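You operate a simulated robot arm through the tools that you are given. There is no shell and no other tool. Be economical: measure what you need, move in short steps, check, and stop when the job is done.

The job below is to be done with a simulated two-armed robot. You get a single attempt, and the scene is never put back.

Task
Pick up the grey box file labelled "green" from the top of the long grey table with one hand, pass it to the other hand and put it on the third tall wire rack shelf from the top.

Only the result counts: the job must be done as asked and must still hold three seconds after the hand-in. Knocking over, shifting, dropping, spilling or breaking anything else fails it.

Robot
Two 7-joint arms with two-finger parallel grippers on one trunk, on a base that drives. Base frame: it is fixed to the floor where the robot stands at the start and does not move with it; the origin is under the middle of the robot, x ahead of it, y to its left, z up; the surface under the hand at the start is at about z = 900. Readings come in mm, degrees, newtons and seconds.
The left shoulder is at the start at [71, 156, 1030], the right one opposite. Places, roughly: third tall wire rack shelf [1000, -4200, 1100]. Payload 3.91 kg a hand.
The tool frame of a hand sits at the grasp point between the pads (the TCP): z along the fingers, y along the line on which they close. The tips reach 30 mm beyond it. The gripper opens to 110 mm. The fingers are 20 mm wide and 10 mm thick; the gripper's body (48 by 112 mm) begins 55 mm behind the TCP.
Orientation is that of the tool frame in the base frame, as [roll, pitch, yaw] about the fixed x, y, z axes, in that order (R = Rz(yaw) Ry(pitch) Rx(roll)). With the fingers straight down and closing along the base's y, the tool's x points along the base's -x, its y along +y and its z along -z.

Tools
- The arms move only by the tool move_arm. It takes "left_rows", "right_rows" or both (then of equal length, played together; a hand with none holds still); each is a list of rows, each an object of numbers (a shift or turn left out is 0, a gripper value left out holds the last): "tx", "ty", "tz": the shift along the base's x, y, z in units of 25 mm (1.0 is 25 mm); "wx", "wy", "wz": the turn, a rotation vector about the base's x, y, z in units of 4 degrees (1.0 is 4 degrees); "hand": the finger opening in mm, from 0 to 110. In form: [{"tx": .., "ty": .., "tz": .., "wx": .., "wy": .., "wz": .., "hand": ..}, ...]. A call has 1 to 10 rows; each row shifts and turns the commanded pose from where the row before left it. A call with a number of a shift or a turn outside -1 to 1 is refused whole. A row lasts 0.2 s, in which the tool goes at most 50 mm and 8.6 degrees; a call with a longer step from one row to the next is refused whole, and so is a gripper value outside its range. A pose out of reach is approached as far as the arm can. The call stops where the force on the tool passes 40 N (or 10 N more than at its start, if that is more) or the arm is blocked; 0.2 s more then pass. The fingers move at their own pace (about 108 mm/s each) and stop on an object; they squeeze with about 39 N. The grip force told is the motor's: it shows also when the fingers shut on nothing. Time passes only in rows, and 0.2 s behind the last, so rows that do not move let the fingers close. The reply holds the time, the measured pose of the TCP, the force on the tool along the base axes, the opening and the grip force, in the units named above and with some noise, with the torque about the TCP (base axes, N m) and any sound that the robot's microphone picked up.
- Cameras (640 x 400 px; columns grow to the right, rows downward): "scene" is now at [142.9, -5.2, 1275]; the picture's right is [-0.06, -1.00, 0.00], its down [-0.39, 0.02, -0.92] and it looks along [0.92, -0.06, -0.39] (base axes); focal length 272 px, centre (320, 200). "left" rides on the left gripper at [72, -17, -103] in its tool frame; the picture's right is [0.23, 0.97, 0.00], its down [-0.76, 0.18, -0.62] and it looks along [-0.61, 0.14, 0.78] (tool axes); focal length 222 px, centre (320, 200). "right" rides on the right gripper at [72, 17, -103] in its tool frame; the picture's right is [-0.23, 0.97, 0.00], its down [-0.76, -0.18, -0.62] and it looks along [-0.61, -0.14, 0.78] (tool axes); focal length 222 px, centre (320, 200). There is no depth. A picture from a camera that has moved, and an enlarged one, comes with that camera's place and axes in the base frame and with its lens.
- get_image(camera): a new picture of that camera. The clock stands still meanwhile.
- lift_body(by): slides the trunk up (or, below 0, down) by that many mm; the arms and the scene camera ride with it, the base frame stays. It gives what a move gives, with no picture.
- base_move(legs): drives the robot by 1 to 6 legs, each [ahead, left, turn to the left] in mm, mm and degrees, along the robot's own axes; the way and the turn of a leg run together, so that a leg with both is an arc; at most 1500 mm and 180 degrees a leg. The arms and the cameras ride along, it lands a little off, and it stops where it bumps. It gives what a move gives.
- aim_head(pan, tilt): turns the head with the scene camera to pan (to the left, within 86 degrees either way) and tilt (down, from -29 to 69), counted from straight ahead of the robot. It gives what a move gives.
- zoom(camera, box): a new picture of the part [left, top, right, bottom] of that camera's present view, enlarged. The clock stands still meanwhile.
- finish_job(): hands the job in; it is judged then, once.

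Work in short steps. Places have to be worked out from the pictures, the camera data and where the tool is seen: move nearer, look again, correct. Check each grasp and each placing, and mend what went wrong. You have 120 turns and 92 pictures in all, those below and enlarged ones among them. Open the grippers and draw the arms clear of the work before you hand the job in, unless the task says otherwise; then end with one line.

The tools are called after ">>>" by a JSON object that holds its "name" and its "arguments". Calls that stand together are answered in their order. move_arm: Moves the arms, as the interface text tells. Its arguments: {"type":"object","properties":{"left_rows":{"type":"array"},"right_rows":{"type":"array"}},"required":[]} The other tools are called the same way: lift_body (by) slides the trunk up or down; base_move (legs) drives the base; aim_head (pan, tilt) turns the head that bears the scene camera; get_image (camera) takes a picture; zoom (camera, box) takes an enlarged picture of a part of a camera's view; finish_job () hands the job in.

At the start:

```text
t: 0.0
left_tool_pos: [705.2, 368.3, 1166.6]
left_tool_rot: [180.0, 0.1, -180.0]
left_force: [-0.7, -0.6, -0.5]
left_moment: [0.03, 0.01, 0.01]
left_grip_width: 109.9
left_grip_force: 0.1
right_tool_pos: [701.4, -364.5, 1221.2]
right_tool_rot: [-180.0, 0.0, -179.9]
right_force: [1.1, 0.0, -0.8]
right_moment: [-0.03, 0.0, 0.0]
right_grip_width: 109.9
right_grip_force: 0.2
trunk travel left (down, up): [-475.0, 465.0]
robot x, y, heading: [-0.8, -2.7, -0.2]
head pan, tilt: [-3.4, 22.9]
```

scene: 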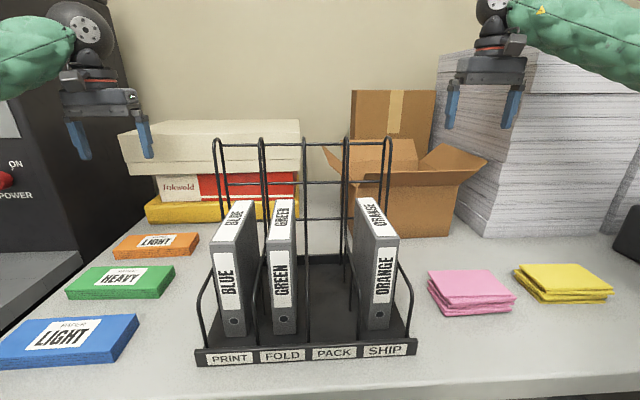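
right: 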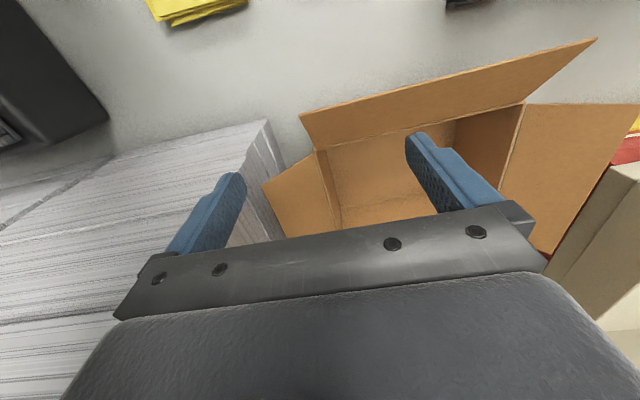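
left: 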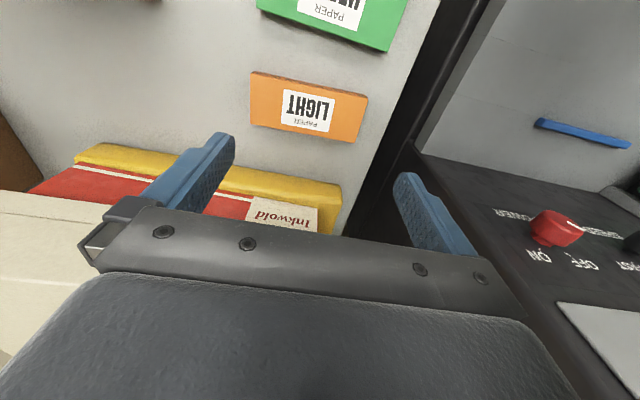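

I'll look closely at the box files and the slots of the sorter first.

>>> {"name": "zoom", "arguments": {"camera": "scene", "box": [190, 130, 430, 370]}}

>>> {"name": "aim_head", "arguments": {"pan": -80, "tilt": 10}}

>>> {"name": "get_image", "arguments": {"camera": "scene"}}

```text
1.67 times, centred on (310, 250) of scene
camera zoom: at [142.9, -5.2, 1275.0], right [-0.06, -1.0, 0.0], down [-0.39, 0.02, -0.92], along [0.92, -0.06, -0.39], focal length 454 px, centre (337, 117)
```

zoom: 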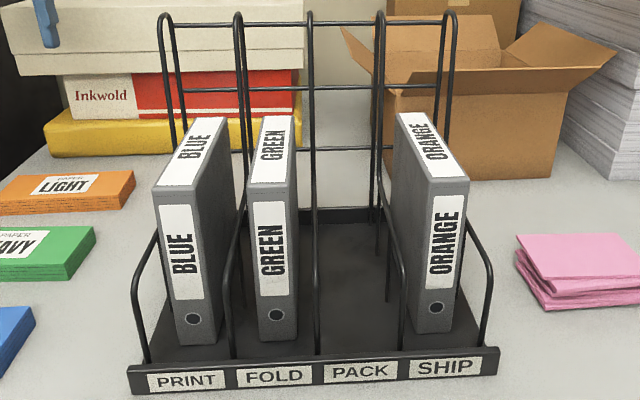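

```text
t: 1.5
left_tool_pos: [704.3, 367.4, 1166.8]
left_tool_rot: [180.0, 0.0, -180.0]
left_force: [-0.2, -1.1, 0.1]
left_moment: [-0.03, -0.03, 0.01]
left_grip_width: 109.9
left_grip_force: 0.0
right_tool_pos: [700.8, -365.7, 1221.1]
right_tool_rot: [-179.9, 0.2, -180.0]
right_force: [-0.3, -0.1, 0.3]
right_moment: [-0.01, 0.04, -0.04]
right_grip_width: 109.9
right_grip_force: 0.1
trunk travel left (down, up): [-475.0, 465.0]
robot x, y, heading: [-5.2, 1.5, 0.1]
head pan, tilt: [-80.0, 10.0]
```

```text
87 pictures are left
camera scene: at [66.6, -91.2, 1296.1], right [-0.98, -0.17, 0.0], down [-0.03, 0.17, -0.98], along [0.17, -0.97, -0.17], focal length 272 px, centre (320, 200)
```

scene: 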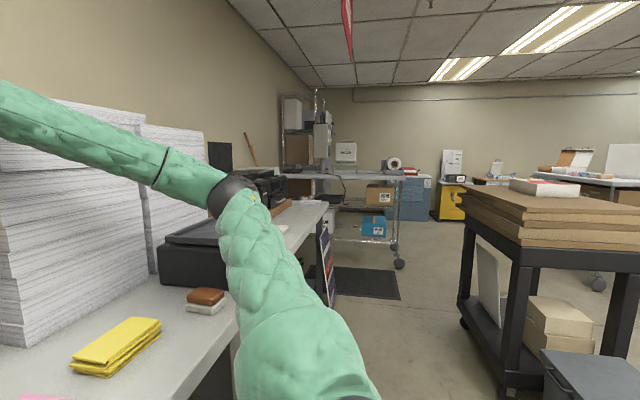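

Estimates from the zoom: the green file spans x 463–622, y≈8–47 and z up to about 1076, with roughly a 32 mm gap to the blue one. The side dividers stay below about z 1000. I'll raise the left hand, draw it back, and swing it over the sorter at a safe height.

>>> {"name": "move_arm", "arguments": {"left_rows": [{"tz": 1, "tx": -1}, {"tz": 1, "tx": -1}, {"tz": 1, "tx": -1}, {"tz": 1, "tx": -1}, {"tz": 1, "tx": -1}, {"tx": -1, "ty": -1, "hand": 66}, {"tx": -1, "ty": -1}, {"ty": -1}, {"ty": -1}, {"ty": -1}]}}

>>> {"name": "move_arm", "arguments": {"left_rows": [{"ty": -1}, {"ty": -1}, {"ty": -1}, {"ty": -1}, {"ty": -1}, {"ty": -1}, {"ty": -1}, {"ty": -1}, {"ty": -0.6}, {}]}}

>>> {"name": "aim_head", "arguments": {"pan": 0, "tilt": 25}}

>>> {"name": "get_image", "arguments": {"camera": "left"}}

>>> {"name": "get_image", "arguments": {"camera": "scene"}}

```text
t: 3.7
left_tool_pos: [531.9, 242.8, 1291.7]
left_tool_rot: [179.9, -0.1, -180.0]
left_force: [0.8, 0.2, 0.7]
left_moment: [0.0, 0.01, -0.01]
left_grip_width: 66.0
left_grip_force: 0.0
right_tool_pos: [701.1, -364.4, 1220.1]
right_tool_rot: [180.0, 0.0, 180.0]
right_force: [0.0, -0.5, -0.4]
right_moment: [-0.01, -0.01, -0.02]
right_grip_width: 110.2
right_grip_force: 0.2
trunk travel left (down, up): [-475.0, 465.0]
robot x, y, heading: [0.9, 2.9, -0.1]
head pan, tilt: [-80.0, 10.0]
```

```text
t: 5.9
left_tool_pos: [529.4, 28.2, 1293.1]
left_tool_rot: [180.0, 0.0, -179.9]
left_force: [0.1, 0.2, 0.4]
left_moment: [-0.01, 0.0, 0.04]
left_grip_width: 65.9
left_grip_force: 0.0
right_tool_pos: [700.2, -365.6, 1221.1]
right_tool_rot: [-179.9, 0.1, -179.9]
right_force: [0.7, -0.1, -0.2]
right_moment: [0.02, 0.01, 0.03]
right_grip_width: 110.1
right_grip_force: 0.1
trunk travel left (down, up): [-475.0, 465.0]
robot x, y, heading: [3.9, -1.7, -0.3]
head pan, tilt: [-80.0, 10.0]
```

```text
t: 7.4
left_tool_pos: [529.4, 28.4, 1292.8]
left_tool_rot: [-180.0, 0.0, -179.9]
left_force: [0.0, 0.0, 0.2]
left_moment: [0.03, -0.01, 0.02]
left_grip_width: 66.1
left_grip_force: 0.0
right_tool_pos: [700.9, -365.3, 1220.8]
right_tool_rot: [179.9, 0.1, 180.0]
right_force: [0.3, -0.4, -0.3]
right_moment: [0.01, 0.0, 0.0]
right_grip_width: 110.0
right_grip_force: 0.0
trunk travel left (down, up): [-475.0, 465.0]
robot x, y, heading: [2.3, 1.4, -0.2]
head pan, tilt: [0.0, 25.0]
```

```text
86 pictures are left
camera left: at [458.2, 11.9, 1395.9], right [-0.23, 0.97, 0.0], down [0.76, 0.18, 0.62], along [0.61, 0.14, -0.78], focal length 222 px, centre (320, 200)
```

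left: 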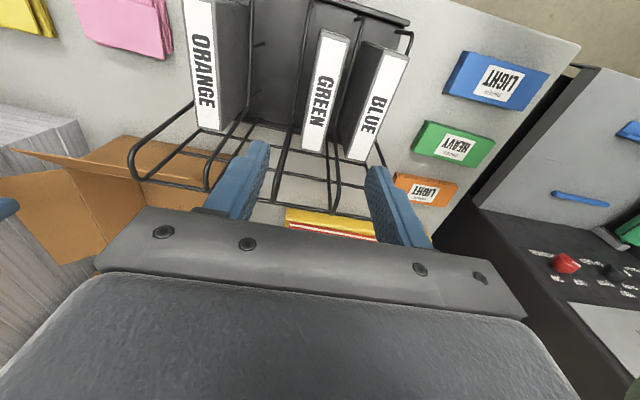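

```text
85 pictures are left
camera scene: at [142.5, 0.1, 1271.7], right [0.0, -1.0, 0.0], down [-0.42, 0.0, -0.91], along [0.91, 0.0, -0.42], focal length 272 px, centre (320, 200)
```

scene: 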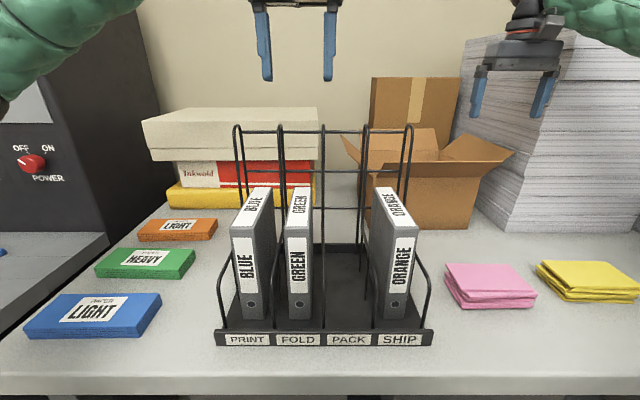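

Both views agree: top face at z≈1073, centre about (540, 33), yawed about 2.5°. I'll lower to just above the file with the fingers narrowed, then look again.

>>> {"name": "move_arm", "arguments": {"left_rows": [{"tz": -1, "tx": 0.4, "ty": 0.16, "wz": 0.6, "hand": 58}, {"tz": -1}, {"tz": -1}, {"tz": -1}, {"tz": -1}, {"tz": -1}, {"tz": -0.4}, {}]}}

>>> {"name": "zoom", "arguments": {"camera": "left", "box": [180, 0, 460, 240]}}

>>> {"name": "zoom", "arguments": {"camera": "scene", "box": [210, 100, 430, 340]}}

```text
t: 9.2
left_tool_pos: [540.5, 30.8, 1132.6]
left_tool_rot: [-180.0, 0.0, -177.5]
left_force: [0.2, -0.3, 0.1]
left_moment: [0.0, 0.02, 0.0]
left_grip_width: 58.3
left_grip_force: 0.0
right_tool_pos: [700.0, -363.3, 1220.6]
right_tool_rot: [179.9, 0.0, 180.0]
right_force: [0.2, -0.2, 0.2]
right_moment: [-0.02, 0.03, -0.03]
right_grip_width: 109.9
right_grip_force: 0.0
trunk travel left (down, up): [-475.0, 465.0]
robot x, y, heading: [-0.8, -0.2, -0.1]
head pan, tilt: [0.0, 25.0]
```

```text
1.67 times, centred on (320, 120) of left
camera zoom: at [469.3, 12.3, 1236.0], right [-0.27, 0.96, 0.0], down [0.75, 0.21, 0.62], along [0.6, 0.17, -0.78], focal length 370 px, centre (320, 333)
```

zoom: 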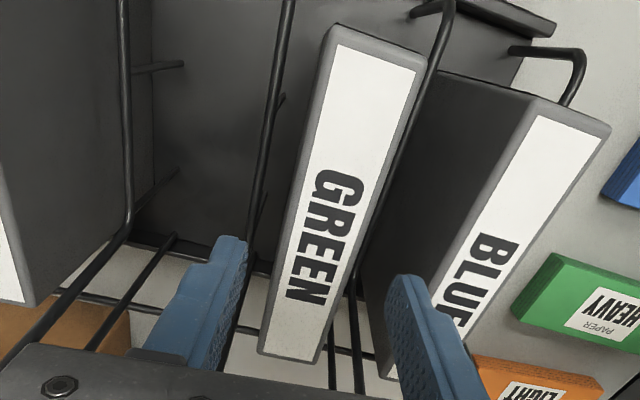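

```text
1.67 times, centred on (320, 220) of scene
camera zoom: at [142.6, 0.1, 1271.6], right [0.0, -1.0, 0.0], down [-0.42, 0.0, -0.91], along [0.91, 0.0, -0.42], focal length 454 px, centre (320, 167)
```

zoom: 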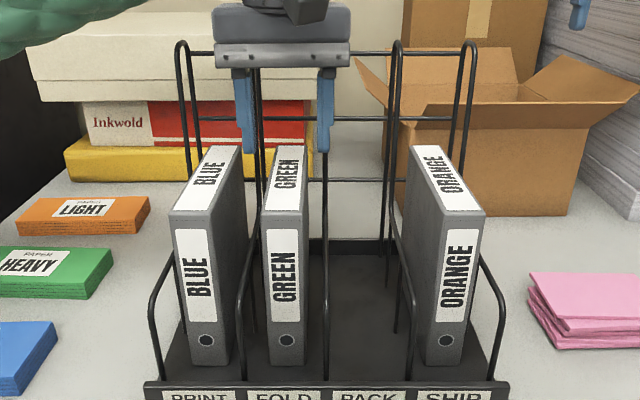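

The file's centre is y≈33.5 with almost no yaw, and there is clearance for the fingers on both sides. I'll lower to z≈1047 and then close.

>>> {"name": "move_arm", "arguments": {"left_rows": [{"tz": -1, "ty": 0.1, "wz": -0.3}, {"tz": -1}, {"tz": -1}, {"tz": -0.4}, {}]}}

>>> {"name": "zoom", "arguments": {"camera": "scene", "box": [210, 100, 430, 340]}}

```text
t: 10.4
left_tool_pos: [540.0, 34.5, 1046.9]
left_tool_rot: [-180.0, 0.1, -178.8]
left_force: [0.9, -0.3, -0.2]
left_moment: [0.05, 0.01, -0.01]
left_grip_width: 58.2
left_grip_force: 0.1
right_tool_pos: [701.3, -365.2, 1221.6]
right_tool_rot: [-179.9, 0.0, -179.9]
right_force: [1.1, 0.0, 0.1]
right_moment: [-0.02, 0.01, -0.02]
right_grip_width: 110.1
right_grip_force: 0.1
trunk travel left (down, up): [-475.0, 465.0]
robot x, y, heading: [-2.8, -2.4, -0.0]
head pan, tilt: [0.0, 25.0]
```

```text
1.67 times, centred on (320, 220) of scene
camera zoom: at [142.6, 0.2, 1271.6], right [0.0, -1.0, 0.0], down [-0.42, 0.0, -0.91], along [0.91, 0.0, -0.42], focal length 454 px, centre (320, 167)
```

zoom: 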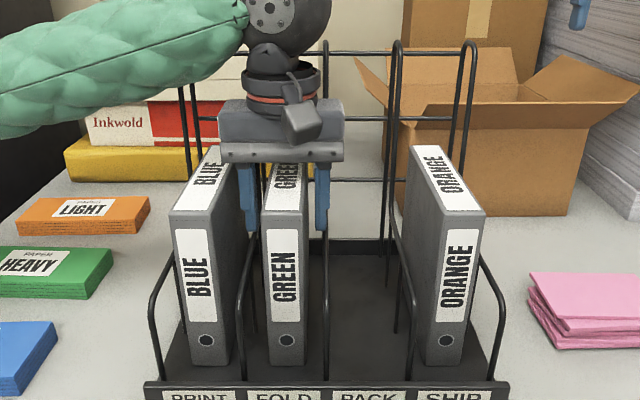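

The fingers straddle the green file without touching anything, so I close them.

>>> {"name": "move_arm", "arguments": {"left_rows": [{"hand": 20}, {}, {}, {}]}}

>>> {"name": "move_arm", "arguments": {"left_rows": [{"tz": 0.4}, {"tz": 0.8}, {}]}}

>>> {"name": "zoom", "arguments": {"camera": "scene", "box": [210, 100, 430, 340]}}

```text
t: 11.4
left_tool_pos: [538.5, 33.7, 1048.1]
left_tool_rot: [180.0, 0.1, -178.7]
left_force: [0.5, 0.0, 0.0]
left_moment: [-0.03, 0.0, 0.0]
left_grip_width: 35.5
left_grip_force: 38.9
right_tool_pos: [701.2, -364.3, 1220.4]
right_tool_rot: [-180.0, -0.1, -180.0]
right_force: [0.4, -0.3, -0.3]
right_moment: [-0.03, -0.02, 0.01]
right_grip_width: 109.7
right_grip_force: 0.0
trunk travel left (down, up): [-475.0, 465.0]
robot x, y, heading: [-3.5, -0.3, 0.4]
head pan, tilt: [0.0, 25.0]
```

```text
t: 12.2
left_tool_pos: [539.6, 33.1, 1077.1]
left_tool_rot: [-180.0, -0.1, -178.8]
left_force: [0.2, 0.0, -1.3]
left_moment: [0.01, -0.03, 0.01]
left_grip_width: 35.7
left_grip_force: 39.3
right_tool_pos: [700.6, -364.9, 1220.8]
right_tool_rot: [-180.0, 0.1, 180.0]
right_force: [0.3, 0.6, 0.3]
right_moment: [0.0, 0.0, -0.02]
right_grip_width: 110.3
right_grip_force: 0.1
trunk travel left (down, up): [-475.0, 465.0]
robot x, y, heading: [-1.5, 0.1, 0.2]
head pan, tilt: [0.0, 25.0]
```

```text
1.67 times, centred on (320, 220) of scene
camera zoom: at [142.9, 0.3, 1271.6], right [0.0, -1.0, 0.0], down [-0.42, 0.0, -0.91], along [0.91, 0.0, -0.42], focal length 454 px, centre (320, 167)
```

zoom: 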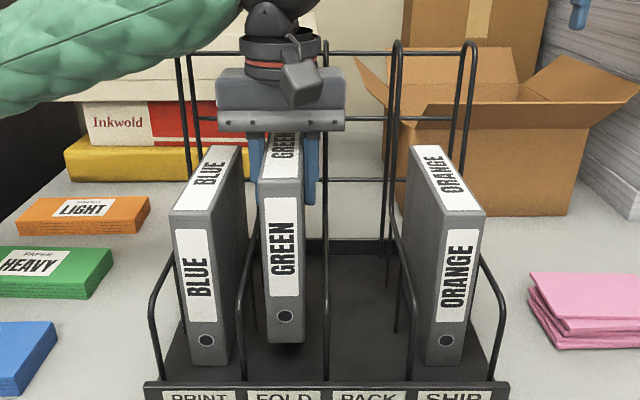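

The grasp holds, 35.6 mm wide, and the file rises cleanly. I'll lift it well above the sorter.

>>> {"name": "move_arm", "arguments": {"left_rows": [{"tz": 1}, {"tz": 1}, {"tz": 1}, {"tz": 1}, {"tz": 1}, {"tz": 1}, {"tz": 1}, {"tz": 1}, {"tz": 1}, {}]}}

>>> {"name": "base_move", "arguments": {"legs": [[-200, 0, 0]]}}

>>> {"name": "get_image", "arguments": {"camera": "scene"}}

```text
t: 14.4
left_tool_pos: [544.2, 33.3, 1302.0]
left_tool_rot: [180.0, -0.1, -178.7]
left_force: [0.4, 0.0, -0.9]
left_moment: [0.0, 0.01, -0.04]
left_grip_width: 35.8
left_grip_force: 38.9
right_tool_pos: [701.9, -364.2, 1220.6]
right_tool_rot: [180.0, -0.1, -180.0]
right_force: [-0.8, 0.2, 0.1]
right_moment: [0.0, 0.04, 0.03]
right_grip_width: 109.8
right_grip_force: 0.0
trunk travel left (down, up): [-475.0, 465.0]
robot x, y, heading: [-1.3, 3.0, -0.0]
head pan, tilt: [0.0, 25.0]
```

```text
t: 16.0
left_tool_pos: [340.6, 32.5, 1302.7]
left_tool_rot: [180.0, 0.0, -178.8]
left_force: [-0.2, -0.3, -1.7]
left_moment: [-0.01, 0.03, 0.03]
left_grip_width: 35.8
left_grip_force: 39.3
right_tool_pos: [499.8, -363.8, 1222.4]
right_tool_rot: [-179.9, 0.0, 180.0]
right_force: [1.0, 0.4, 0.6]
right_moment: [0.02, -0.01, -0.01]
right_grip_width: 110.0
right_grip_force: 0.1
trunk travel left (down, up): [-475.0, 465.0]
robot x, y, heading: [-202.5, -0.9, 0.2]
head pan, tilt: [0.0, 25.0]
```

```text
80 pictures are left
camera scene: at [-58.9, 0.1, 1271.8], right [0.0, -1.0, 0.0], down [-0.42, 0.0, -0.91], along [0.91, 0.0, -0.42], focal length 272 px, centre (320, 200)
```

scene: 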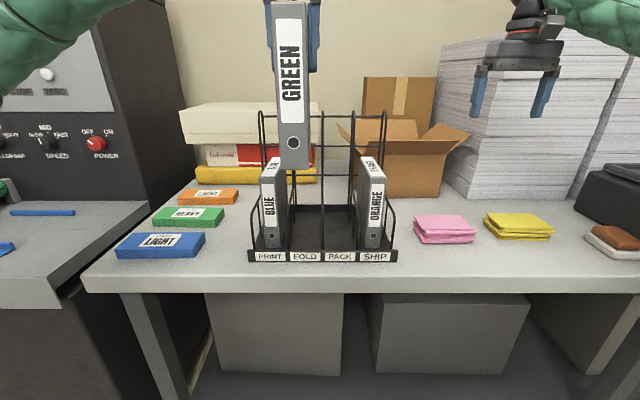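

The file is held securely. I'll back off 100 mm more. Then the left hand yaws the file 45° and extends it a bit, while the right hand pitches to point horizontally forward.

>>> {"name": "base_move", "arguments": {"legs": [[-100, 0, 0]]}}

>>> {"name": "move_arm", "arguments": {"left_rows": [{"tx": 0.56, "ty": 0.1, "wz": 1}, {"tx": 0.56, "ty": 0.1, "wz": 1}, {"tx": 0.56, "ty": 0.1, "wz": 1}, {"tx": 0.56, "ty": 0.1, "wz": 1}, {"tx": 0.56, "ty": 0.1, "wz": 1}, {"tx": 0.56, "ty": 0.1, "wz": 1}, {"tx": 0.56, "ty": 0.1, "wz": 1}, {"tx": 0.56, "ty": 0.1, "wz": 1}, {"tx": 0.56, "ty": 0.1, "wz": 1}, {"tx": 0.56, "ty": 0.1, "wz": 1}], "right_rows": [{"wy": -1}, {"wy": -1}, {"wy": -1}, {"wy": -1}, {"wy": -1}, {"wy": -1}, {"wy": -1}, {"wy": -1}, {"wy": -1}, {"wy": -1}]}}

>>> {"name": "move_arm", "arguments": {"right_rows": [{"wy": -1, "tx": -0.3, "ty": 0.2}, {"wy": -1, "tx": -0.3, "ty": 0.2}, {"wy": -1, "tx": -0.3, "ty": 0.2}, {"wy": -1, "tx": -0.3, "ty": 0.2}, {"wy": -1, "tx": -0.3, "ty": 0.2}, {"wy": -1, "tx": -0.3, "ty": 0.2}, {"wy": -1, "tx": -0.3, "ty": 0.2}, {"wy": -1, "tx": -0.3, "ty": 0.2}, {"wy": -1, "tx": -0.3, "ty": 0.2}, {"wy": -1, "tx": -0.3, "ty": 0.2}]}}

>>> {"name": "aim_head", "arguments": {"pan": -10, "tilt": 10}}

>>> {"name": "get_image", "arguments": {"camera": "scene"}}

```text
t: 17.2
left_tool_pos: [238.9, 31.5, 1303.2]
left_tool_rot: [-179.9, 0.1, -178.9]
left_force: [-0.7, 0.8, -1.9]
left_moment: [0.03, -0.04, -0.02]
left_grip_width: 35.6
left_grip_force: 38.5
right_tool_pos: [397.4, -366.1, 1221.9]
right_tool_rot: [-180.0, 0.1, 179.9]
right_force: [-0.4, -0.1, 0.3]
right_moment: [-0.04, 0.0, -0.01]
right_grip_width: 109.9
right_grip_force: 0.0
trunk travel left (down, up): [-475.0, 465.0]
robot x, y, heading: [-303.7, -1.4, -0.2]
head pan, tilt: [0.0, 25.0]
```

```text
t: 19.4
left_tool_pos: [380.7, 56.5, 1302.8]
left_tool_rot: [179.9, 0.0, -138.8]
left_force: [0.1, -0.3, -2.4]
left_moment: [0.03, 0.0, 0.0]
left_grip_width: 35.8
left_grip_force: 38.7
right_tool_pos: [399.2, -365.9, 1221.2]
right_tool_rot: [179.9, 40.0, 179.9]
right_force: [-0.3, 0.7, 0.6]
right_moment: [-0.02, 0.02, 0.0]
right_grip_width: 110.0
right_grip_force: 0.0
trunk travel left (down, up): [-475.0, 465.0]
robot x, y, heading: [-300.9, 0.2, -0.2]
head pan, tilt: [0.0, 25.0]
```

```text
t: 21.6
left_tool_pos: [380.7, 57.4, 1302.9]
left_tool_rot: [-180.0, 0.0, -138.9]
left_force: [-0.8, 0.7, -1.6]
left_moment: [0.0, 0.05, -0.02]
left_grip_width: 36.1
left_grip_force: 38.7
right_tool_pos: [323.1, -315.7, 1221.2]
right_tool_rot: [179.5, 80.1, 179.4]
right_force: [0.2, -0.2, 0.7]
right_moment: [0.02, -0.01, 0.01]
right_grip_width: 109.8
right_grip_force: 0.0
trunk travel left (down, up): [-475.0, 465.0]
robot x, y, heading: [-303.0, 0.9, -0.0]
head pan, tilt: [0.0, 25.0]
```

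```text
t: 22.3
left_tool_pos: [379.9, 56.4, 1302.7]
left_tool_rot: [179.9, 0.0, -138.9]
left_force: [-0.4, 0.1, -1.9]
left_moment: [0.01, -0.01, -0.02]
left_grip_width: 35.7
left_grip_force: 39.3
right_tool_pos: [323.1, -315.1, 1220.9]
right_tool_rot: [179.6, 80.0, 179.5]
right_force: [-0.4, -1.2, 0.6]
right_moment: [-0.01, 0.01, 0.0]
right_grip_width: 110.1
right_grip_force: 0.0
trunk travel left (down, up): [-475.0, 465.0]
robot x, y, heading: [-300.2, 0.1, -0.4]
head pan, tilt: [-10.0, 10.0]
```

```text
79 pictures are left
camera scene: at [-159.8, -16.2, 1295.9], right [-0.17, -0.98, 0.0], down [-0.17, 0.03, -0.98], along [0.97, -0.17, -0.17], focal length 272 px, centre (320, 200)
```

scene: 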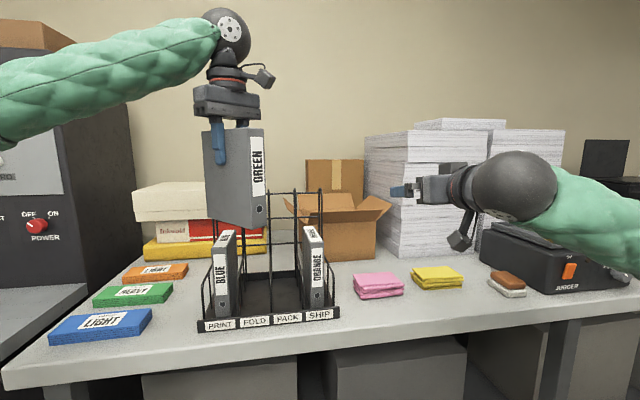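

The box's spine faces back-right, as intended. I'll finish levelling the right hand, yaw it 41°, and bring it to a stand-off in front of the spine.

>>> {"name": "move_arm", "arguments": {"right_rows": [{"wy": -1, "tx": -0.4, "ty": 0.5, "hand": 75}, {"wy": -1, "tx": -0.4, "ty": 0.5}, {"wy": -0.5, "tx": -0.4, "ty": 0.5, "tz": 0.3}, {"wz": 1, "tx": -0.4, "ty": 0.5, "tz": 0.3}, {"wz": 1, "tx": -0.4, "ty": 0.5, "tz": 0.3}, {"wz": 1, "tx": -0.4, "ty": 0.5, "tz": 0.2}, {"wz": 1, "tx": -0.4, "ty": 0.6}, {"wz": 1, "tx": -0.4, "ty": 0.7}, {"wz": 1, "tx": -0.3, "ty": 0.7}, {"wz": 1, "tx": -0.25, "ty": 0.7}]}}

>>> {"name": "move_arm", "arguments": {"right_rows": [{"wz": 1, "ty": 0.97}, {"wz": 1, "ty": 0.97}, {"wz": 1, "ty": 0.97}, {"wz": 0.3, "ty": 0.97}, {}]}}

>>> {"name": "get_image", "arguments": {"camera": "scene"}}

>>> {"name": "get_image", "arguments": {"camera": "right"}}

```text
t: 24.5
left_tool_pos: [380.9, 56.4, 1301.5]
left_tool_rot: [-180.0, -0.1, -138.8]
left_force: [0.6, 0.0, -2.8]
left_moment: [0.02, 0.0, -0.01]
left_grip_width: 36.0
left_grip_force: 38.9
right_tool_pos: [252.8, -175.1, 1265.0]
right_tool_rot: [141.7, 89.8, 169.8]
right_force: [0.1, 0.2, 0.1]
right_moment: [0.0, 0.0, 0.03]
right_grip_width: 75.0
right_grip_force: 0.0
right hand out of reach, approached as far as the arm can: row 3, 4, 5, 6, 7, 8, 9
trunk travel left (down, up): [-475.0, 465.0]
robot x, y, heading: [-302.9, 0.7, -0.4]
head pan, tilt: [-10.0, 10.0]
```

```text
t: 25.7
left_tool_pos: [381.3, 56.0, 1302.8]
left_tool_rot: [180.0, 0.0, -138.9]
left_force: [0.5, 0.0, -1.9]
left_moment: [0.01, 0.02, -0.02]
left_grip_width: 36.0
left_grip_force: 38.9
right_tool_pos: [251.4, -79.2, 1263.9]
right_tool_rot: [73.9, 89.9, 115.1]
right_force: [0.2, -1.1, -0.3]
right_moment: [-0.03, 0.03, -0.01]
right_grip_width: 75.0
right_grip_force: 0.0
trunk travel left (down, up): [-475.0, 465.0]
robot x, y, heading: [-302.2, -3.8, -0.2]
head pan, tilt: [-10.0, 10.0]
```

```text
78 pictures are left
camera scene: at [-160.1, -16.8, 1296.1], right [-0.17, -0.98, 0.0], down [-0.17, 0.03, -0.98], along [0.97, -0.17, -0.17], focal length 272 px, centre (320, 200)
```

scene: 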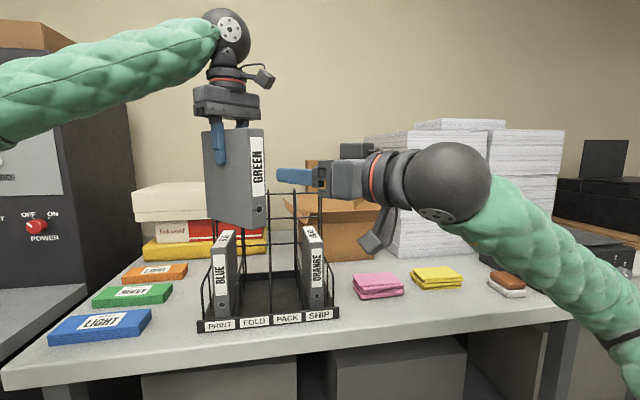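

```text
77 pictures are left
camera right: at [162.6, -134.4, 1192.0], right [-0.64, 0.73, 0.23], down [-0.35, -0.55, 0.76], along [0.68, 0.41, 0.61], focal length 222 px, centre (320, 200)
```

right: 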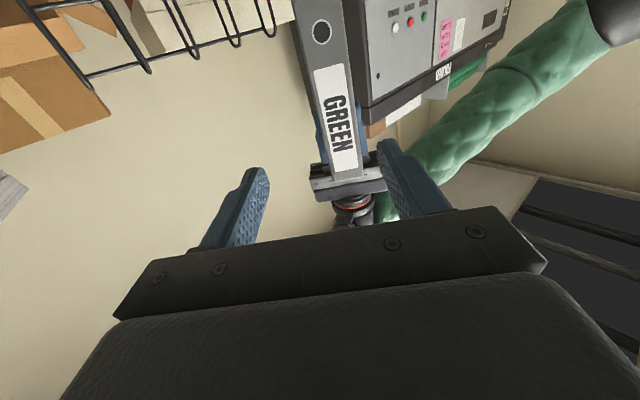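

The right hand is level at yaw 41°, about 16 mm off the box's centre line sideways. I'll correct that, advance partway, and check.

>>> {"name": "move_arm", "arguments": {"right_rows": [{"tx": -0.43, "ty": 0.5}, {"tx": 0.7, "ty": 0.61}, {"tx": 0.7, "ty": 0.61}, {}]}}

>>> {"name": "get_image", "arguments": {"camera": "right"}}

>>> {"name": "zoom", "arguments": {"camera": "scene", "box": [160, 60, 480, 260]}}

```text
t: 26.7
left_tool_pos: [379.9, 55.6, 1302.8]
left_tool_rot: [-180.0, 0.1, -138.9]
left_force: [0.6, -0.2, -2.7]
left_moment: [-0.01, -0.01, -0.02]
left_grip_width: 36.1
left_grip_force: 39.2
right_tool_pos: [278.3, -35.4, 1264.9]
right_tool_rot: [69.1, 89.8, 110.3]
right_force: [-0.2, 0.2, -0.4]
right_moment: [0.01, 0.02, 0.01]
right_grip_width: 75.1
right_grip_force: 0.1
trunk travel left (down, up): [-475.0, 465.0]
robot x, y, heading: [-302.3, -2.2, -0.2]
head pan, tilt: [-10.0, 10.0]
```

```text
76 pictures are left
camera right: at [189.1, -90.8, 1193.5], right [-0.64, 0.73, 0.23], down [-0.35, -0.55, 0.76], along [0.68, 0.41, 0.61], focal length 222 px, centre (320, 200)
```

right: 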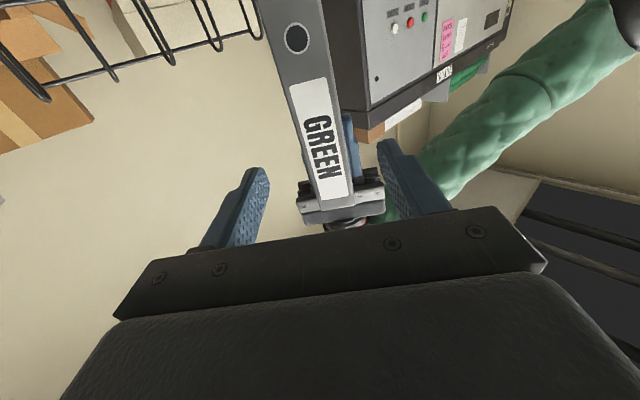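

```text
2.00 times, centred on (320, 160) of scene
camera zoom: at [-160.0, -16.6, 1296.0], right [-0.17, -0.98, 0.0], down [-0.17, 0.03, -0.98], along [0.97, -0.17, -0.17], focal length 545 px, centre (320, 280)
```

zoom: 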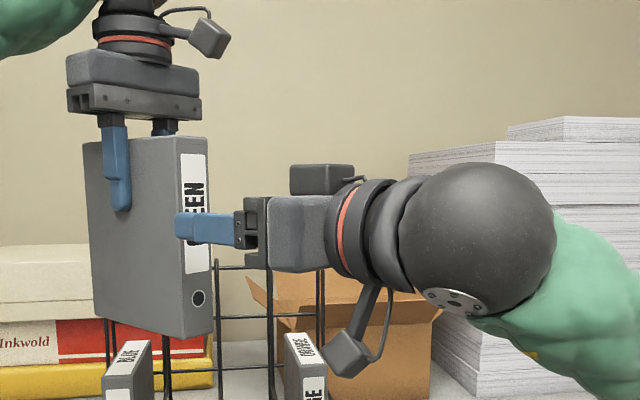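

The hand is aligned to within 2 mm. I'll advance the last ~84 mm so the fingers straddle the spine edge.

>>> {"name": "move_arm", "arguments": {"right_rows": [{"tx": 0.63, "ty": 0.57}, {"tx": 0.63, "ty": 0.57}, {"tx": 0.63, "ty": 0.57}, {"tx": 0.63, "ty": 0.57}, {}]}}

>>> {"name": "zoom", "arguments": {"camera": "scene", "box": [160, 60, 480, 260]}}

>>> {"name": "get_image", "arguments": {"camera": "right"}}

```text
t: 27.9
left_tool_pos: [380.4, 56.6, 1302.6]
left_tool_rot: [180.0, 0.0, -138.9]
left_force: [-0.9, -0.1, -2.1]
left_moment: [-0.02, 0.02, -0.03]
left_grip_width: 35.8
left_grip_force: 39.1
right_tool_pos: [339.2, 21.3, 1264.7]
right_tool_rot: [79.7, 89.9, 121.0]
right_force: [0.4, 0.6, -0.8]
right_moment: [0.02, 0.0, 0.04]
right_grip_width: 75.1
right_grip_force: 0.0
trunk travel left (down, up): [-475.0, 465.0]
robot x, y, heading: [-302.2, 1.0, -0.2]
head pan, tilt: [-10.0, 10.0]
```

```text
2.00 times, centred on (320, 160) of scene
camera zoom: at [-160.0, -16.5, 1296.0], right [-0.17, -0.98, 0.0], down [-0.17, 0.03, -0.98], along [0.97, -0.17, -0.17], focal length 545 px, centre (320, 280)
```

zoom: 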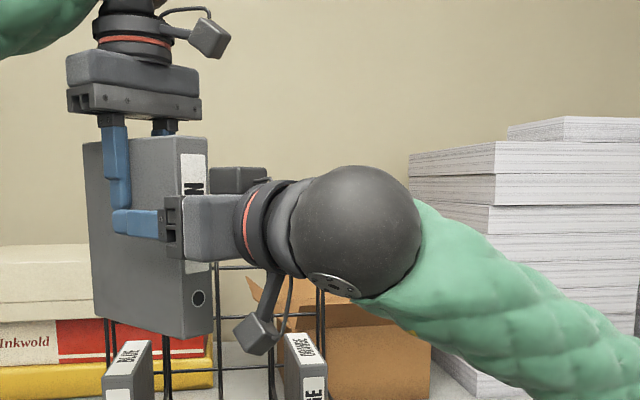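

```text
73 pictures are left
camera right: at [250.9, -34.6, 1193.2], right [-0.64, 0.73, 0.23], down [-0.35, -0.55, 0.76], along [0.68, 0.41, 0.61], focal length 222 px, centre (320, 200)
```

right: 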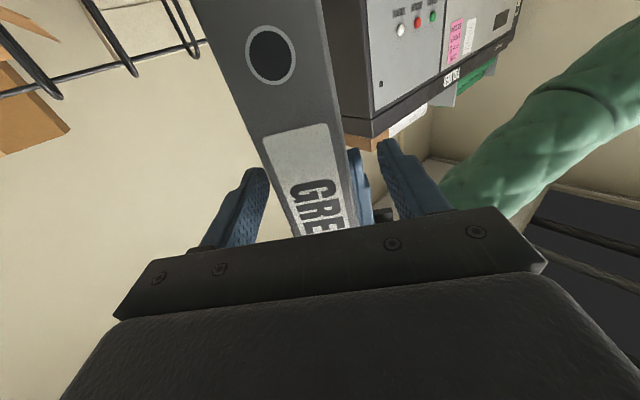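

The right fingers straddle the spine, with their tips short of the left fingers. I'll close the right hand.

>>> {"name": "move_arm", "arguments": {"right_rows": [{"hand": 20}, {}, {}, {}, {}]}}

>>> {"name": "zoom", "arguments": {"camera": "scene", "box": [160, 60, 480, 260]}}

```text
t: 29.1
left_tool_pos: [381.1, 56.4, 1303.4]
left_tool_rot: [180.0, 0.0, -138.8]
left_force: [0.7, -3.7, -1.7]
left_moment: [-0.07, 0.03, 0.27]
left_grip_width: 35.8
left_grip_force: 39.0
right_tool_pos: [339.5, 22.2, 1264.6]
right_tool_rot: [89.6, 89.9, 130.8]
right_force: [0.3, 4.7, 0.7]
right_moment: [-0.13, -0.04, -0.08]
right_grip_width: 35.9
right_grip_force: 38.8
trunk travel left (down, up): [-475.0, 465.0]
robot x, y, heading: [-303.1, 3.6, -0.1]
head pan, tilt: [-10.0, 10.0]
```

```text
2.00 times, centred on (320, 160) of scene
camera zoom: at [-159.7, -16.1, 1296.0], right [-0.17, -0.98, 0.0], down [-0.17, 0.03, -0.98], along [0.97, -0.17, -0.17], focal length 545 px, centre (320, 280)
```

zoom: 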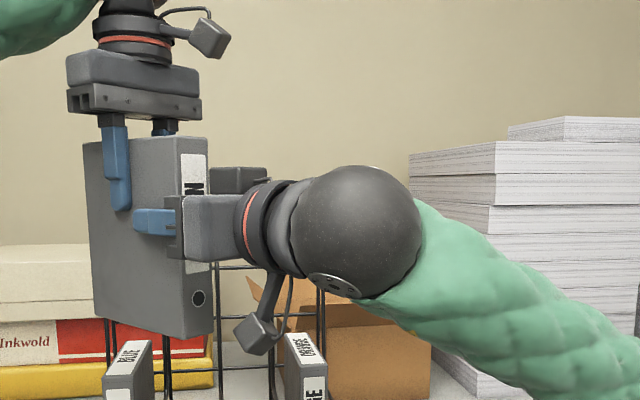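

Both hands hold the file with only a small internal load. I'll open the left hand and raise it straight up.

>>> {"name": "move_arm", "arguments": {"left_rows": [{"hand": 70}, {}, {"tz": 0.5}, {"tz": 1}, {"tz": 1}, {"tz": 1}, {"tz": 1}, {}]}}

>>> {"name": "get_image", "arguments": {"camera": "scene"}}

```text
t: 30.9
left_tool_pos: [381.4, 57.5, 1413.7]
left_tool_rot: [-179.9, 0.1, -138.9]
left_force: [-0.1, 0.6, -0.8]
left_moment: [-0.01, 0.0, -0.01]
left_grip_width: 69.9
left_grip_force: 0.0
right_tool_pos: [340.1, 21.2, 1264.7]
right_tool_rot: [112.4, 89.8, 153.5]
right_force: [0.6, 1.1, -0.8]
right_moment: [-0.09, 0.07, -0.02]
right_grip_width: 36.0
right_grip_force: 39.0
trunk travel left (down, up): [-475.0, 465.0]
robot x, y, heading: [-297.6, 2.8, 0.0]
head pan, tilt: [-10.0, 10.0]
```

```text
71 pictures are left
camera scene: at [-159.0, -15.8, 1295.9], right [-0.17, -0.98, 0.0], down [-0.17, 0.03, -0.98], along [0.97, -0.17, -0.17], focal length 272 px, centre (320, 200)
```

scene: 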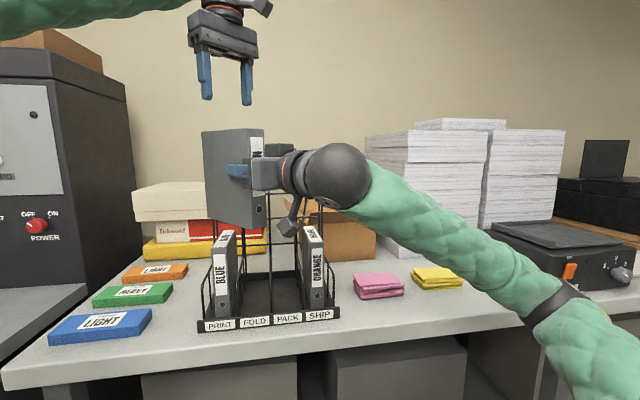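

The handover is done and the right hand holds the file alone. I'll tuck the left hand to its own side and survey the route to the rack.

>>> {"name": "move_arm", "arguments": {"left_rows": [{"ty": 1}, {"ty": 1}, {"ty": 1}, {"ty": 1}, {"ty": 1, "tx": -0.7, "tz": -0.5}, {"ty": 1, "tx": -0.7, "tz": -0.5}, {"ty": 1, "tx": -0.7, "tz": -0.5}, {"ty": 1, "tx": -0.7, "tz": -0.5}, {"ty": 1, "tx": -0.7, "tz": -0.5}, {"tx": -0.7}]}}

>>> {"name": "aim_head", "arguments": {"pan": -86, "tilt": 20}}

>>> {"name": "get_image", "arguments": {"camera": "scene"}}

>>> {"name": "zoom", "arguments": {"camera": "scene", "box": [220, 20, 460, 220]}}

```text
t: 33.1
left_tool_pos: [275.2, 280.5, 1354.6]
left_tool_rot: [-180.0, 0.0, -138.9]
left_force: [0.5, 0.0, 0.5]
left_moment: [0.05, 0.0, 0.01]
left_grip_width: 70.0
left_grip_force: 0.1
right_tool_pos: [339.0, 21.0, 1266.3]
right_tool_rot: [68.8, 89.9, 109.8]
right_force: [0.1, 0.3, -0.5]
right_moment: [-0.05, 0.1, 0.01]
right_grip_width: 35.5
right_grip_force: 38.8
trunk travel left (down, up): [-475.0, 465.0]
robot x, y, heading: [-303.3, -0.2, 0.0]
head pan, tilt: [-10.0, 10.0]
```

```text
t: 34.6
left_tool_pos: [275.7, 281.3, 1354.0]
left_tool_rot: [180.0, 0.0, -138.9]
left_force: [-0.4, 0.2, -0.8]
left_moment: [-0.02, -0.04, 0.02]
left_grip_width: 69.6
left_grip_force: 0.1
right_tool_pos: [340.7, 22.2, 1264.9]
right_tool_rot: [92.8, 89.8, 134.0]
right_force: [0.5, 0.0, 1.7]
right_moment: [-0.06, 0.09, -0.02]
right_grip_width: 36.1
right_grip_force: 39.4
trunk travel left (down, up): [-475.0, 465.0]
robot x, y, heading: [-298.9, 3.7, -0.1]
head pan, tilt: [-85.9, 20.0]
```

```text
70 pictures are left
camera scene: at [-244.8, -92.6, 1279.8], right [-1.0, -0.07, 0.0], down [-0.02, 0.34, -0.94], along [0.07, -0.94, -0.34], focal length 272 px, centre (320, 200)
```

scene: 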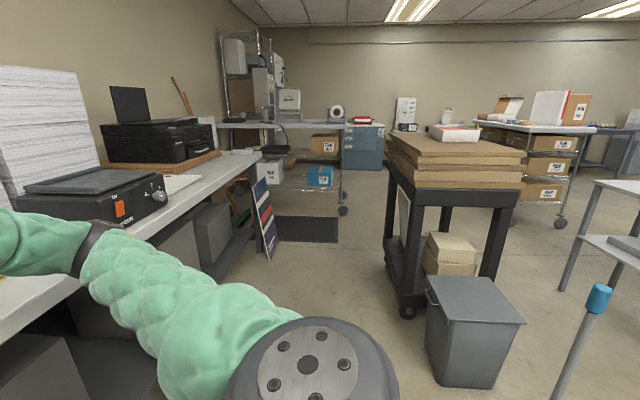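

```text
2.00 times, centred on (340, 120) of scene
camera zoom: at [-244.8, -92.6, 1279.8], right [-1.0, -0.07, 0.0], down [-0.02, 0.34, -0.94], along [0.07, -0.94, -0.34], focal length 545 px, centre (280, 360)
```

zoom: 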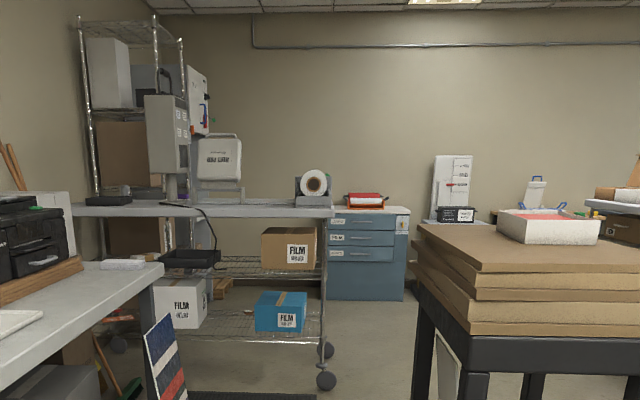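

The rack (x 780–1240, y −3850 to −4550, front facing −x) stands behind a wheeled bench whose free end is at about x −300. I can drive down the aisle, go around the bench end, and come at the rack front. First I turn right in place and look ahead.

>>> {"name": "base_move", "arguments": {"legs": [[0, 0, -90]]}}

>>> {"name": "aim_head", "arguments": {"pan": 0, "tilt": 25}}

>>> {"name": "get_image", "arguments": {"camera": "scene"}}

```text
t: 38.8
left_tool_pos: [-6.6, -570.6, 1353.9]
left_tool_rot: [180.0, 0.0, 132.5]
left_force: [0.4, -0.2, -0.7]
left_moment: [0.0, -0.02, 0.06]
left_grip_width: 70.2
left_grip_force: 0.1
right_tool_pos: [-265.0, -642.0, 1265.3]
right_tool_rot: [86.1, 89.9, 38.7]
right_force: [-0.5, 0.6, -0.8]
right_moment: [0.12, 0.06, 0.05]
right_grip_width: 36.0
right_grip_force: 39.0
trunk travel left (down, up): [-475.0, 465.0]
robot x, y, heading: [-300.3, -2.6, -88.8]
head pan, tilt: [-85.9, 20.0]
```

```text
t: 40.4
left_tool_pos: [-7.2, -569.9, 1353.7]
left_tool_rot: [180.0, 0.0, 132.5]
left_force: [0.9, -0.5, -0.1]
left_moment: [-0.01, 0.01, -0.03]
left_grip_width: 70.1
left_grip_force: 0.1
right_tool_pos: [-264.5, -641.6, 1266.6]
right_tool_rot: [93.5, 89.8, 46.1]
right_force: [-0.1, -0.7, 0.0]
right_moment: [0.05, 0.1, -0.03]
right_grip_width: 36.1
right_grip_force: 39.0
trunk travel left (down, up): [-475.0, 465.0]
robot x, y, heading: [-304.0, 1.9, -88.7]
head pan, tilt: [0.0, 25.0]
```

```text
68 pictures are left
camera scene: at [-298.8, -142.7, 1271.6], right [-1.0, -0.02, 0.0], down [-0.01, 0.42, -0.91], along [0.02, -0.91, -0.42], focal length 272 px, centre (320, 200)
```

scene: 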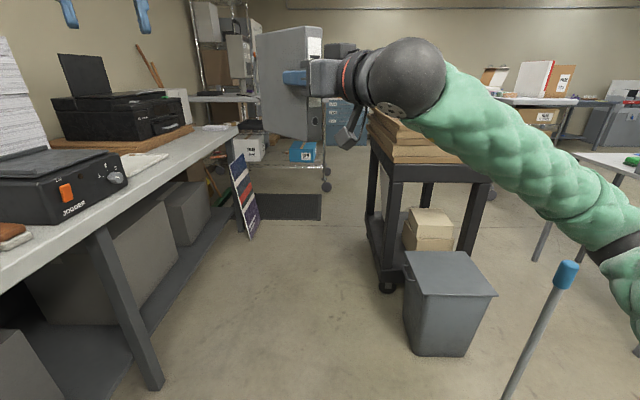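

The aisle is clear. The right elbow sticks out to the right, so I'll raise the trunk 150 mm for clearance over the carts, shift left to the aisle's middle, and drive ahead.

>>> {"name": "lift_body", "arguments": {"by": 150}}

>>> {"name": "base_move", "arguments": {"legs": [[0, 160, -1.2], [900, 0, 0]]}}

>>> {"name": "aim_head", "arguments": {"pan": -10, "tilt": 38}}

>>> {"name": "get_image", "arguments": {"camera": "scene"}}

```text
t: 42.1
left_tool_pos: [-5.6, -571.0, 1503.4]
left_tool_rot: [180.0, 0.1, 132.5]
left_force: [-0.9, -1.1, 0.0]
left_moment: [0.0, 0.01, -0.01]
left_grip_width: 70.0
left_grip_force: 0.1
right_tool_pos: [-263.4, -642.2, 1415.5]
right_tool_rot: [100.9, 89.9, 53.6]
right_force: [0.3, 0.2, -2.7]
right_moment: [0.08, 0.08, 0.02]
right_grip_width: 36.3
right_grip_force: 39.3
trunk travel left (down, up): [-625.0, 315.0]
robot x, y, heading: [-305.5, 1.0, -88.9]
head pan, tilt: [0.0, 25.0]
```

```text
t: 47.8
left_tool_pos: [132.3, -1463.1, 1503.2]
left_tool_rot: [-180.0, -0.1, 130.8]
left_force: [0.1, -0.5, -0.4]
left_moment: [0.04, -0.06, -0.01]
left_grip_width: 70.5
left_grip_force: 0.1
right_tool_pos: [-127.3, -1525.8, 1415.2]
right_tool_rot: [97.7, 89.9, 48.5]
right_force: [0.2, 0.5, -2.3]
right_moment: [0.07, 0.06, 0.03]
right_grip_width: 35.9
right_grip_force: 39.1
trunk travel left (down, up): [-625.0, 315.0]
robot x, y, heading: [-148.2, -885.5, -90.2]
head pan, tilt: [0.0, 25.0]
```

```text
t: 48.6
left_tool_pos: [133.9, -1463.4, 1504.1]
left_tool_rot: [180.0, 0.0, 130.9]
left_force: [0.5, 1.5, -0.1]
left_moment: [0.03, 0.02, 0.0]
left_grip_width: 70.1
left_grip_force: 0.1
right_tool_pos: [-126.6, -1526.5, 1416.0]
right_tool_rot: [95.9, 89.9, 46.9]
right_force: [-0.4, 0.1, -1.9]
right_moment: [0.1, 0.09, 0.0]
right_grip_width: 35.7
right_grip_force: 39.2
trunk travel left (down, up): [-625.0, 315.0]
robot x, y, heading: [-144.4, -882.9, -90.4]
head pan, tilt: [-10.0, 38.0]
```

```text
67 pictures are left
camera scene: at [-161.3, -1019.2, 1401.4], right [-0.98, 0.18, 0.0], down [0.11, 0.61, -0.79], along [-0.14, -0.78, -0.62], focal length 272 px, centre (320, 200)
```

scene: 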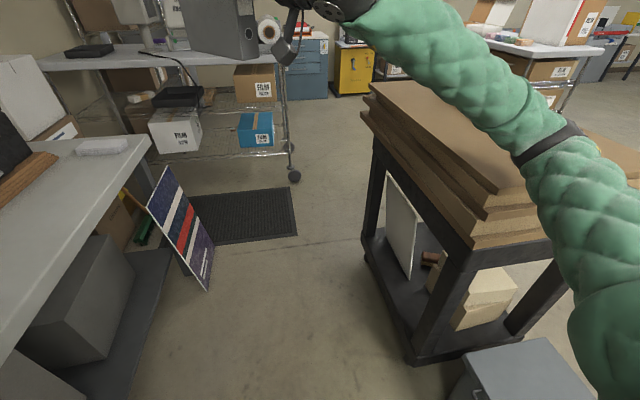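

The brown stack overhangs to about x −555, close to where my right elbow passes. I'll raise the trunk 120 mm more, keep 60 mm further left, and drive past it.

>>> {"name": "lift_body", "arguments": {"by": 120}}

>>> {"name": "base_move", "arguments": {"legs": [[150, 60, 0.4], [1300, 0, 0]]}}

>>> {"name": "aim_head", "arguments": {"pan": -30, "tilt": 40}}

>>> {"name": "get_image", "arguments": {"camera": "scene"}}

```text
t: 50.1
left_tool_pos: [134.2, -1463.6, 1623.7]
left_tool_rot: [180.0, 0.1, 130.7]
left_force: [0.0, -0.3, 0.2]
left_moment: [0.02, -0.01, -0.01]
left_grip_width: 70.1
left_grip_force: 0.1
right_tool_pos: [-127.3, -1527.6, 1535.2]
right_tool_rot: [103.2, 89.9, 54.0]
right_force: [-0.4, -0.4, -1.4]
right_moment: [0.09, 0.06, 0.0]
right_grip_width: 35.7
right_grip_force: 39.0
trunk travel left (down, up): [-745.0, 195.0]
robot x, y, heading: [-146.1, -883.3, -90.5]
head pan, tilt: [-10.0, 38.0]
```

```text
t: 57.6
left_tool_pos: [172.3, -2910.4, 1626.0]
left_tool_rot: [-179.9, 0.1, 130.0]
left_force: [-1.0, 1.3, 0.3]
left_moment: [0.0, 0.05, 0.03]
left_grip_width: 70.1
left_grip_force: 0.0
right_tool_pos: [-88.5, -2968.8, 1536.5]
right_tool_rot: [-31.6, 89.8, -81.5]
right_force: [0.6, -0.2, -2.2]
right_moment: [0.09, 0.07, -0.03]
right_grip_width: 35.8
right_grip_force: 39.2
trunk travel left (down, up): [-745.0, 195.0]
robot x, y, heading: [-94.9, -2329.5, -91.3]
head pan, tilt: [-10.0, 38.0]
```

```text
t: 58.4
left_tool_pos: [175.9, -2928.5, 1616.4]
left_tool_rot: [179.7, -0.6, 130.1]
left_force: [1.0, 0.3, -0.4]
left_moment: [0.0, 0.01, 0.0]
left_grip_width: 69.9
left_grip_force: 0.0
right_tool_pos: [-86.0, -2987.6, 1528.4]
right_tool_rot: [147.5, 89.4, 97.6]
right_force: [0.5, -0.1, -1.0]
right_moment: [0.13, 0.08, 0.02]
right_grip_width: 35.7
right_grip_force: 38.6
trunk travel left (down, up): [-745.0, 195.0]
robot x, y, heading: [-99.6, -2331.9, -91.2]
head pan, tilt: [-30.0, 40.0]
```

```text
66 pictures are left
camera scene: at [-145.2, -2431.6, 1522.3], right [-0.86, 0.52, -0.01], down [0.33, 0.54, -0.77], along [-0.4, -0.67, -0.63], focal length 272 px, centre (320, 200)
```

scene: 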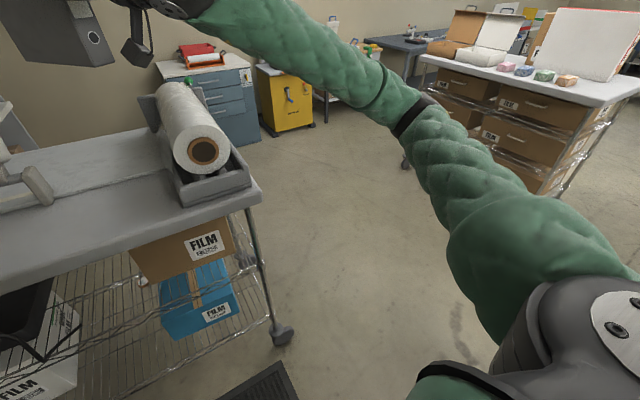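

The readings show the robot pitched forward about 0.6°, perhaps from wheels on the mat or just settling. I'll check that it is stable before going on.

>>> {"name": "move_arm", "arguments": {"left_rows": [{}, {}]}}

>>> {"name": "aim_head", "arguments": {"pan": -40, "tilt": 60}}

>>> {"name": "get_image", "arguments": {"camera": "scene"}}

```text
t: 59.0
left_tool_pos: [174.7, -2928.7, 1617.5]
left_tool_rot: [179.7, -0.6, 130.1]
left_force: [0.1, 0.2, 0.7]
left_moment: [0.03, 0.0, -0.01]
left_grip_width: 69.9
left_grip_force: 0.1
right_tool_pos: [-87.6, -2988.5, 1527.6]
right_tool_rot: [144.2, 89.4, 94.4]
right_force: [-0.3, 0.2, -1.4]
right_moment: [0.07, 0.06, -0.01]
right_grip_width: 36.1
right_grip_force: 39.1
trunk travel left (down, up): [-745.0, 195.0]
robot x, y, heading: [-97.9, -2332.7, -91.2]
head pan, tilt: [-30.0, 40.0]
```

```text
t: 59.9
left_tool_pos: [171.2, -2929.5, 1617.0]
left_tool_rot: [179.6, -0.5, 130.0]
left_force: [0.1, -0.2, -0.3]
left_moment: [-0.02, 0.01, 0.04]
left_grip_width: 70.0
left_grip_force: 0.1
right_tool_pos: [-89.2, -2988.6, 1527.9]
right_tool_rot: [137.2, 89.4, 87.4]
right_force: [-0.5, -0.2, -1.9]
right_moment: [0.09, 0.08, 0.0]
right_grip_width: 35.7
right_grip_force: 38.8
trunk travel left (down, up): [-745.0, 195.0]
robot x, y, heading: [-96.9, -2329.0, -91.2]
head pan, tilt: [-40.0, 60.0]
```

```text
65 pictures are left
camera scene: at [-148.0, -2411.0, 1495.2], right [-0.75, 0.66, -0.01], down [0.57, 0.65, -0.51], along [-0.33, -0.39, -0.86], focal length 272 px, centre (320, 200)
```

scene: 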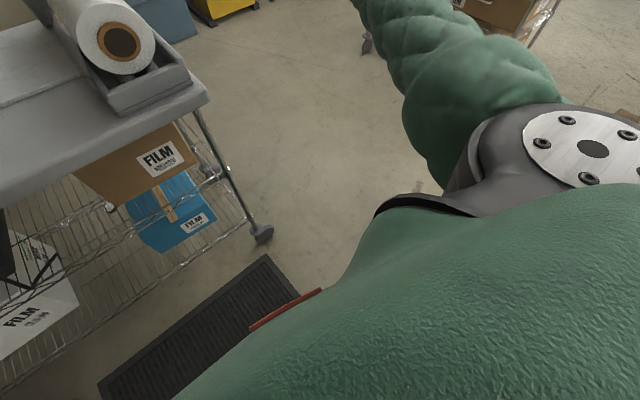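

It is stable: the front wheels are on the floor mat's near edge. I'll move diagonally off it, past the end of the brown cart, into the open floor at the bench's free end.

>>> {"name": "base_move", "arguments": {"legs": [[200, -130, 0], [150, -300, 0.5], [0, -280, 0.5]]}}

>>> {"name": "aim_head", "arguments": {"pan": 30, "tilt": 40}}

>>> {"name": "get_image", "arguments": {"camera": "scene"}}

```text
t: 65.0
left_tool_pos: [-539.8, -3269.5, 1615.0]
left_tool_rot: [179.7, -0.5, 131.2]
left_force: [0.7, -0.2, 1.0]
left_moment: [0.02, -0.04, 0.01]
left_grip_width: 70.1
left_grip_force: 0.0
right_tool_pos: [-799.3, -3332.7, 1526.2]
right_tool_rot: [145.9, 89.3, 97.1]
right_force: [-0.3, -0.4, -2.0]
right_moment: [0.09, 0.09, 0.0]
right_grip_width: 35.7
right_grip_force: 38.9
trunk travel left (down, up): [-745.0, 195.0]
robot x, y, heading: [-826.7, -2674.6, -90.2]
head pan, tilt: [-40.0, 60.0]
```

```text
t: 66.5
left_tool_pos: [-539.9, -3269.9, 1615.4]
left_tool_rot: [179.6, -0.7, 131.1]
left_force: [0.6, -0.2, 0.2]
left_moment: [0.01, -0.01, 0.03]
left_grip_width: 70.0
left_grip_force: 0.1
right_tool_pos: [-801.0, -3332.7, 1524.1]
right_tool_rot: [144.2, 89.4, 95.4]
right_force: [-0.2, 0.1, -1.7]
right_moment: [0.1, 0.08, -0.02]
right_grip_width: 35.7
right_grip_force: 39.0
trunk travel left (down, up): [-745.0, 195.0]
robot x, y, heading: [-825.5, -2671.6, -90.0]
head pan, tilt: [30.0, 40.0]
```

```text
64 pictures are left
camera scene: at [-783.4, -2797.0, 1518.3], right [-0.87, -0.5, 0.0], down [-0.32, 0.56, -0.77], along [0.38, -0.66, -0.64], focal length 272 px, centre (320, 200)
```

scene: 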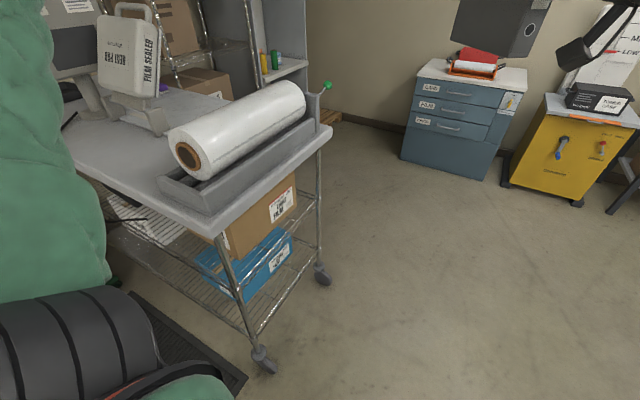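

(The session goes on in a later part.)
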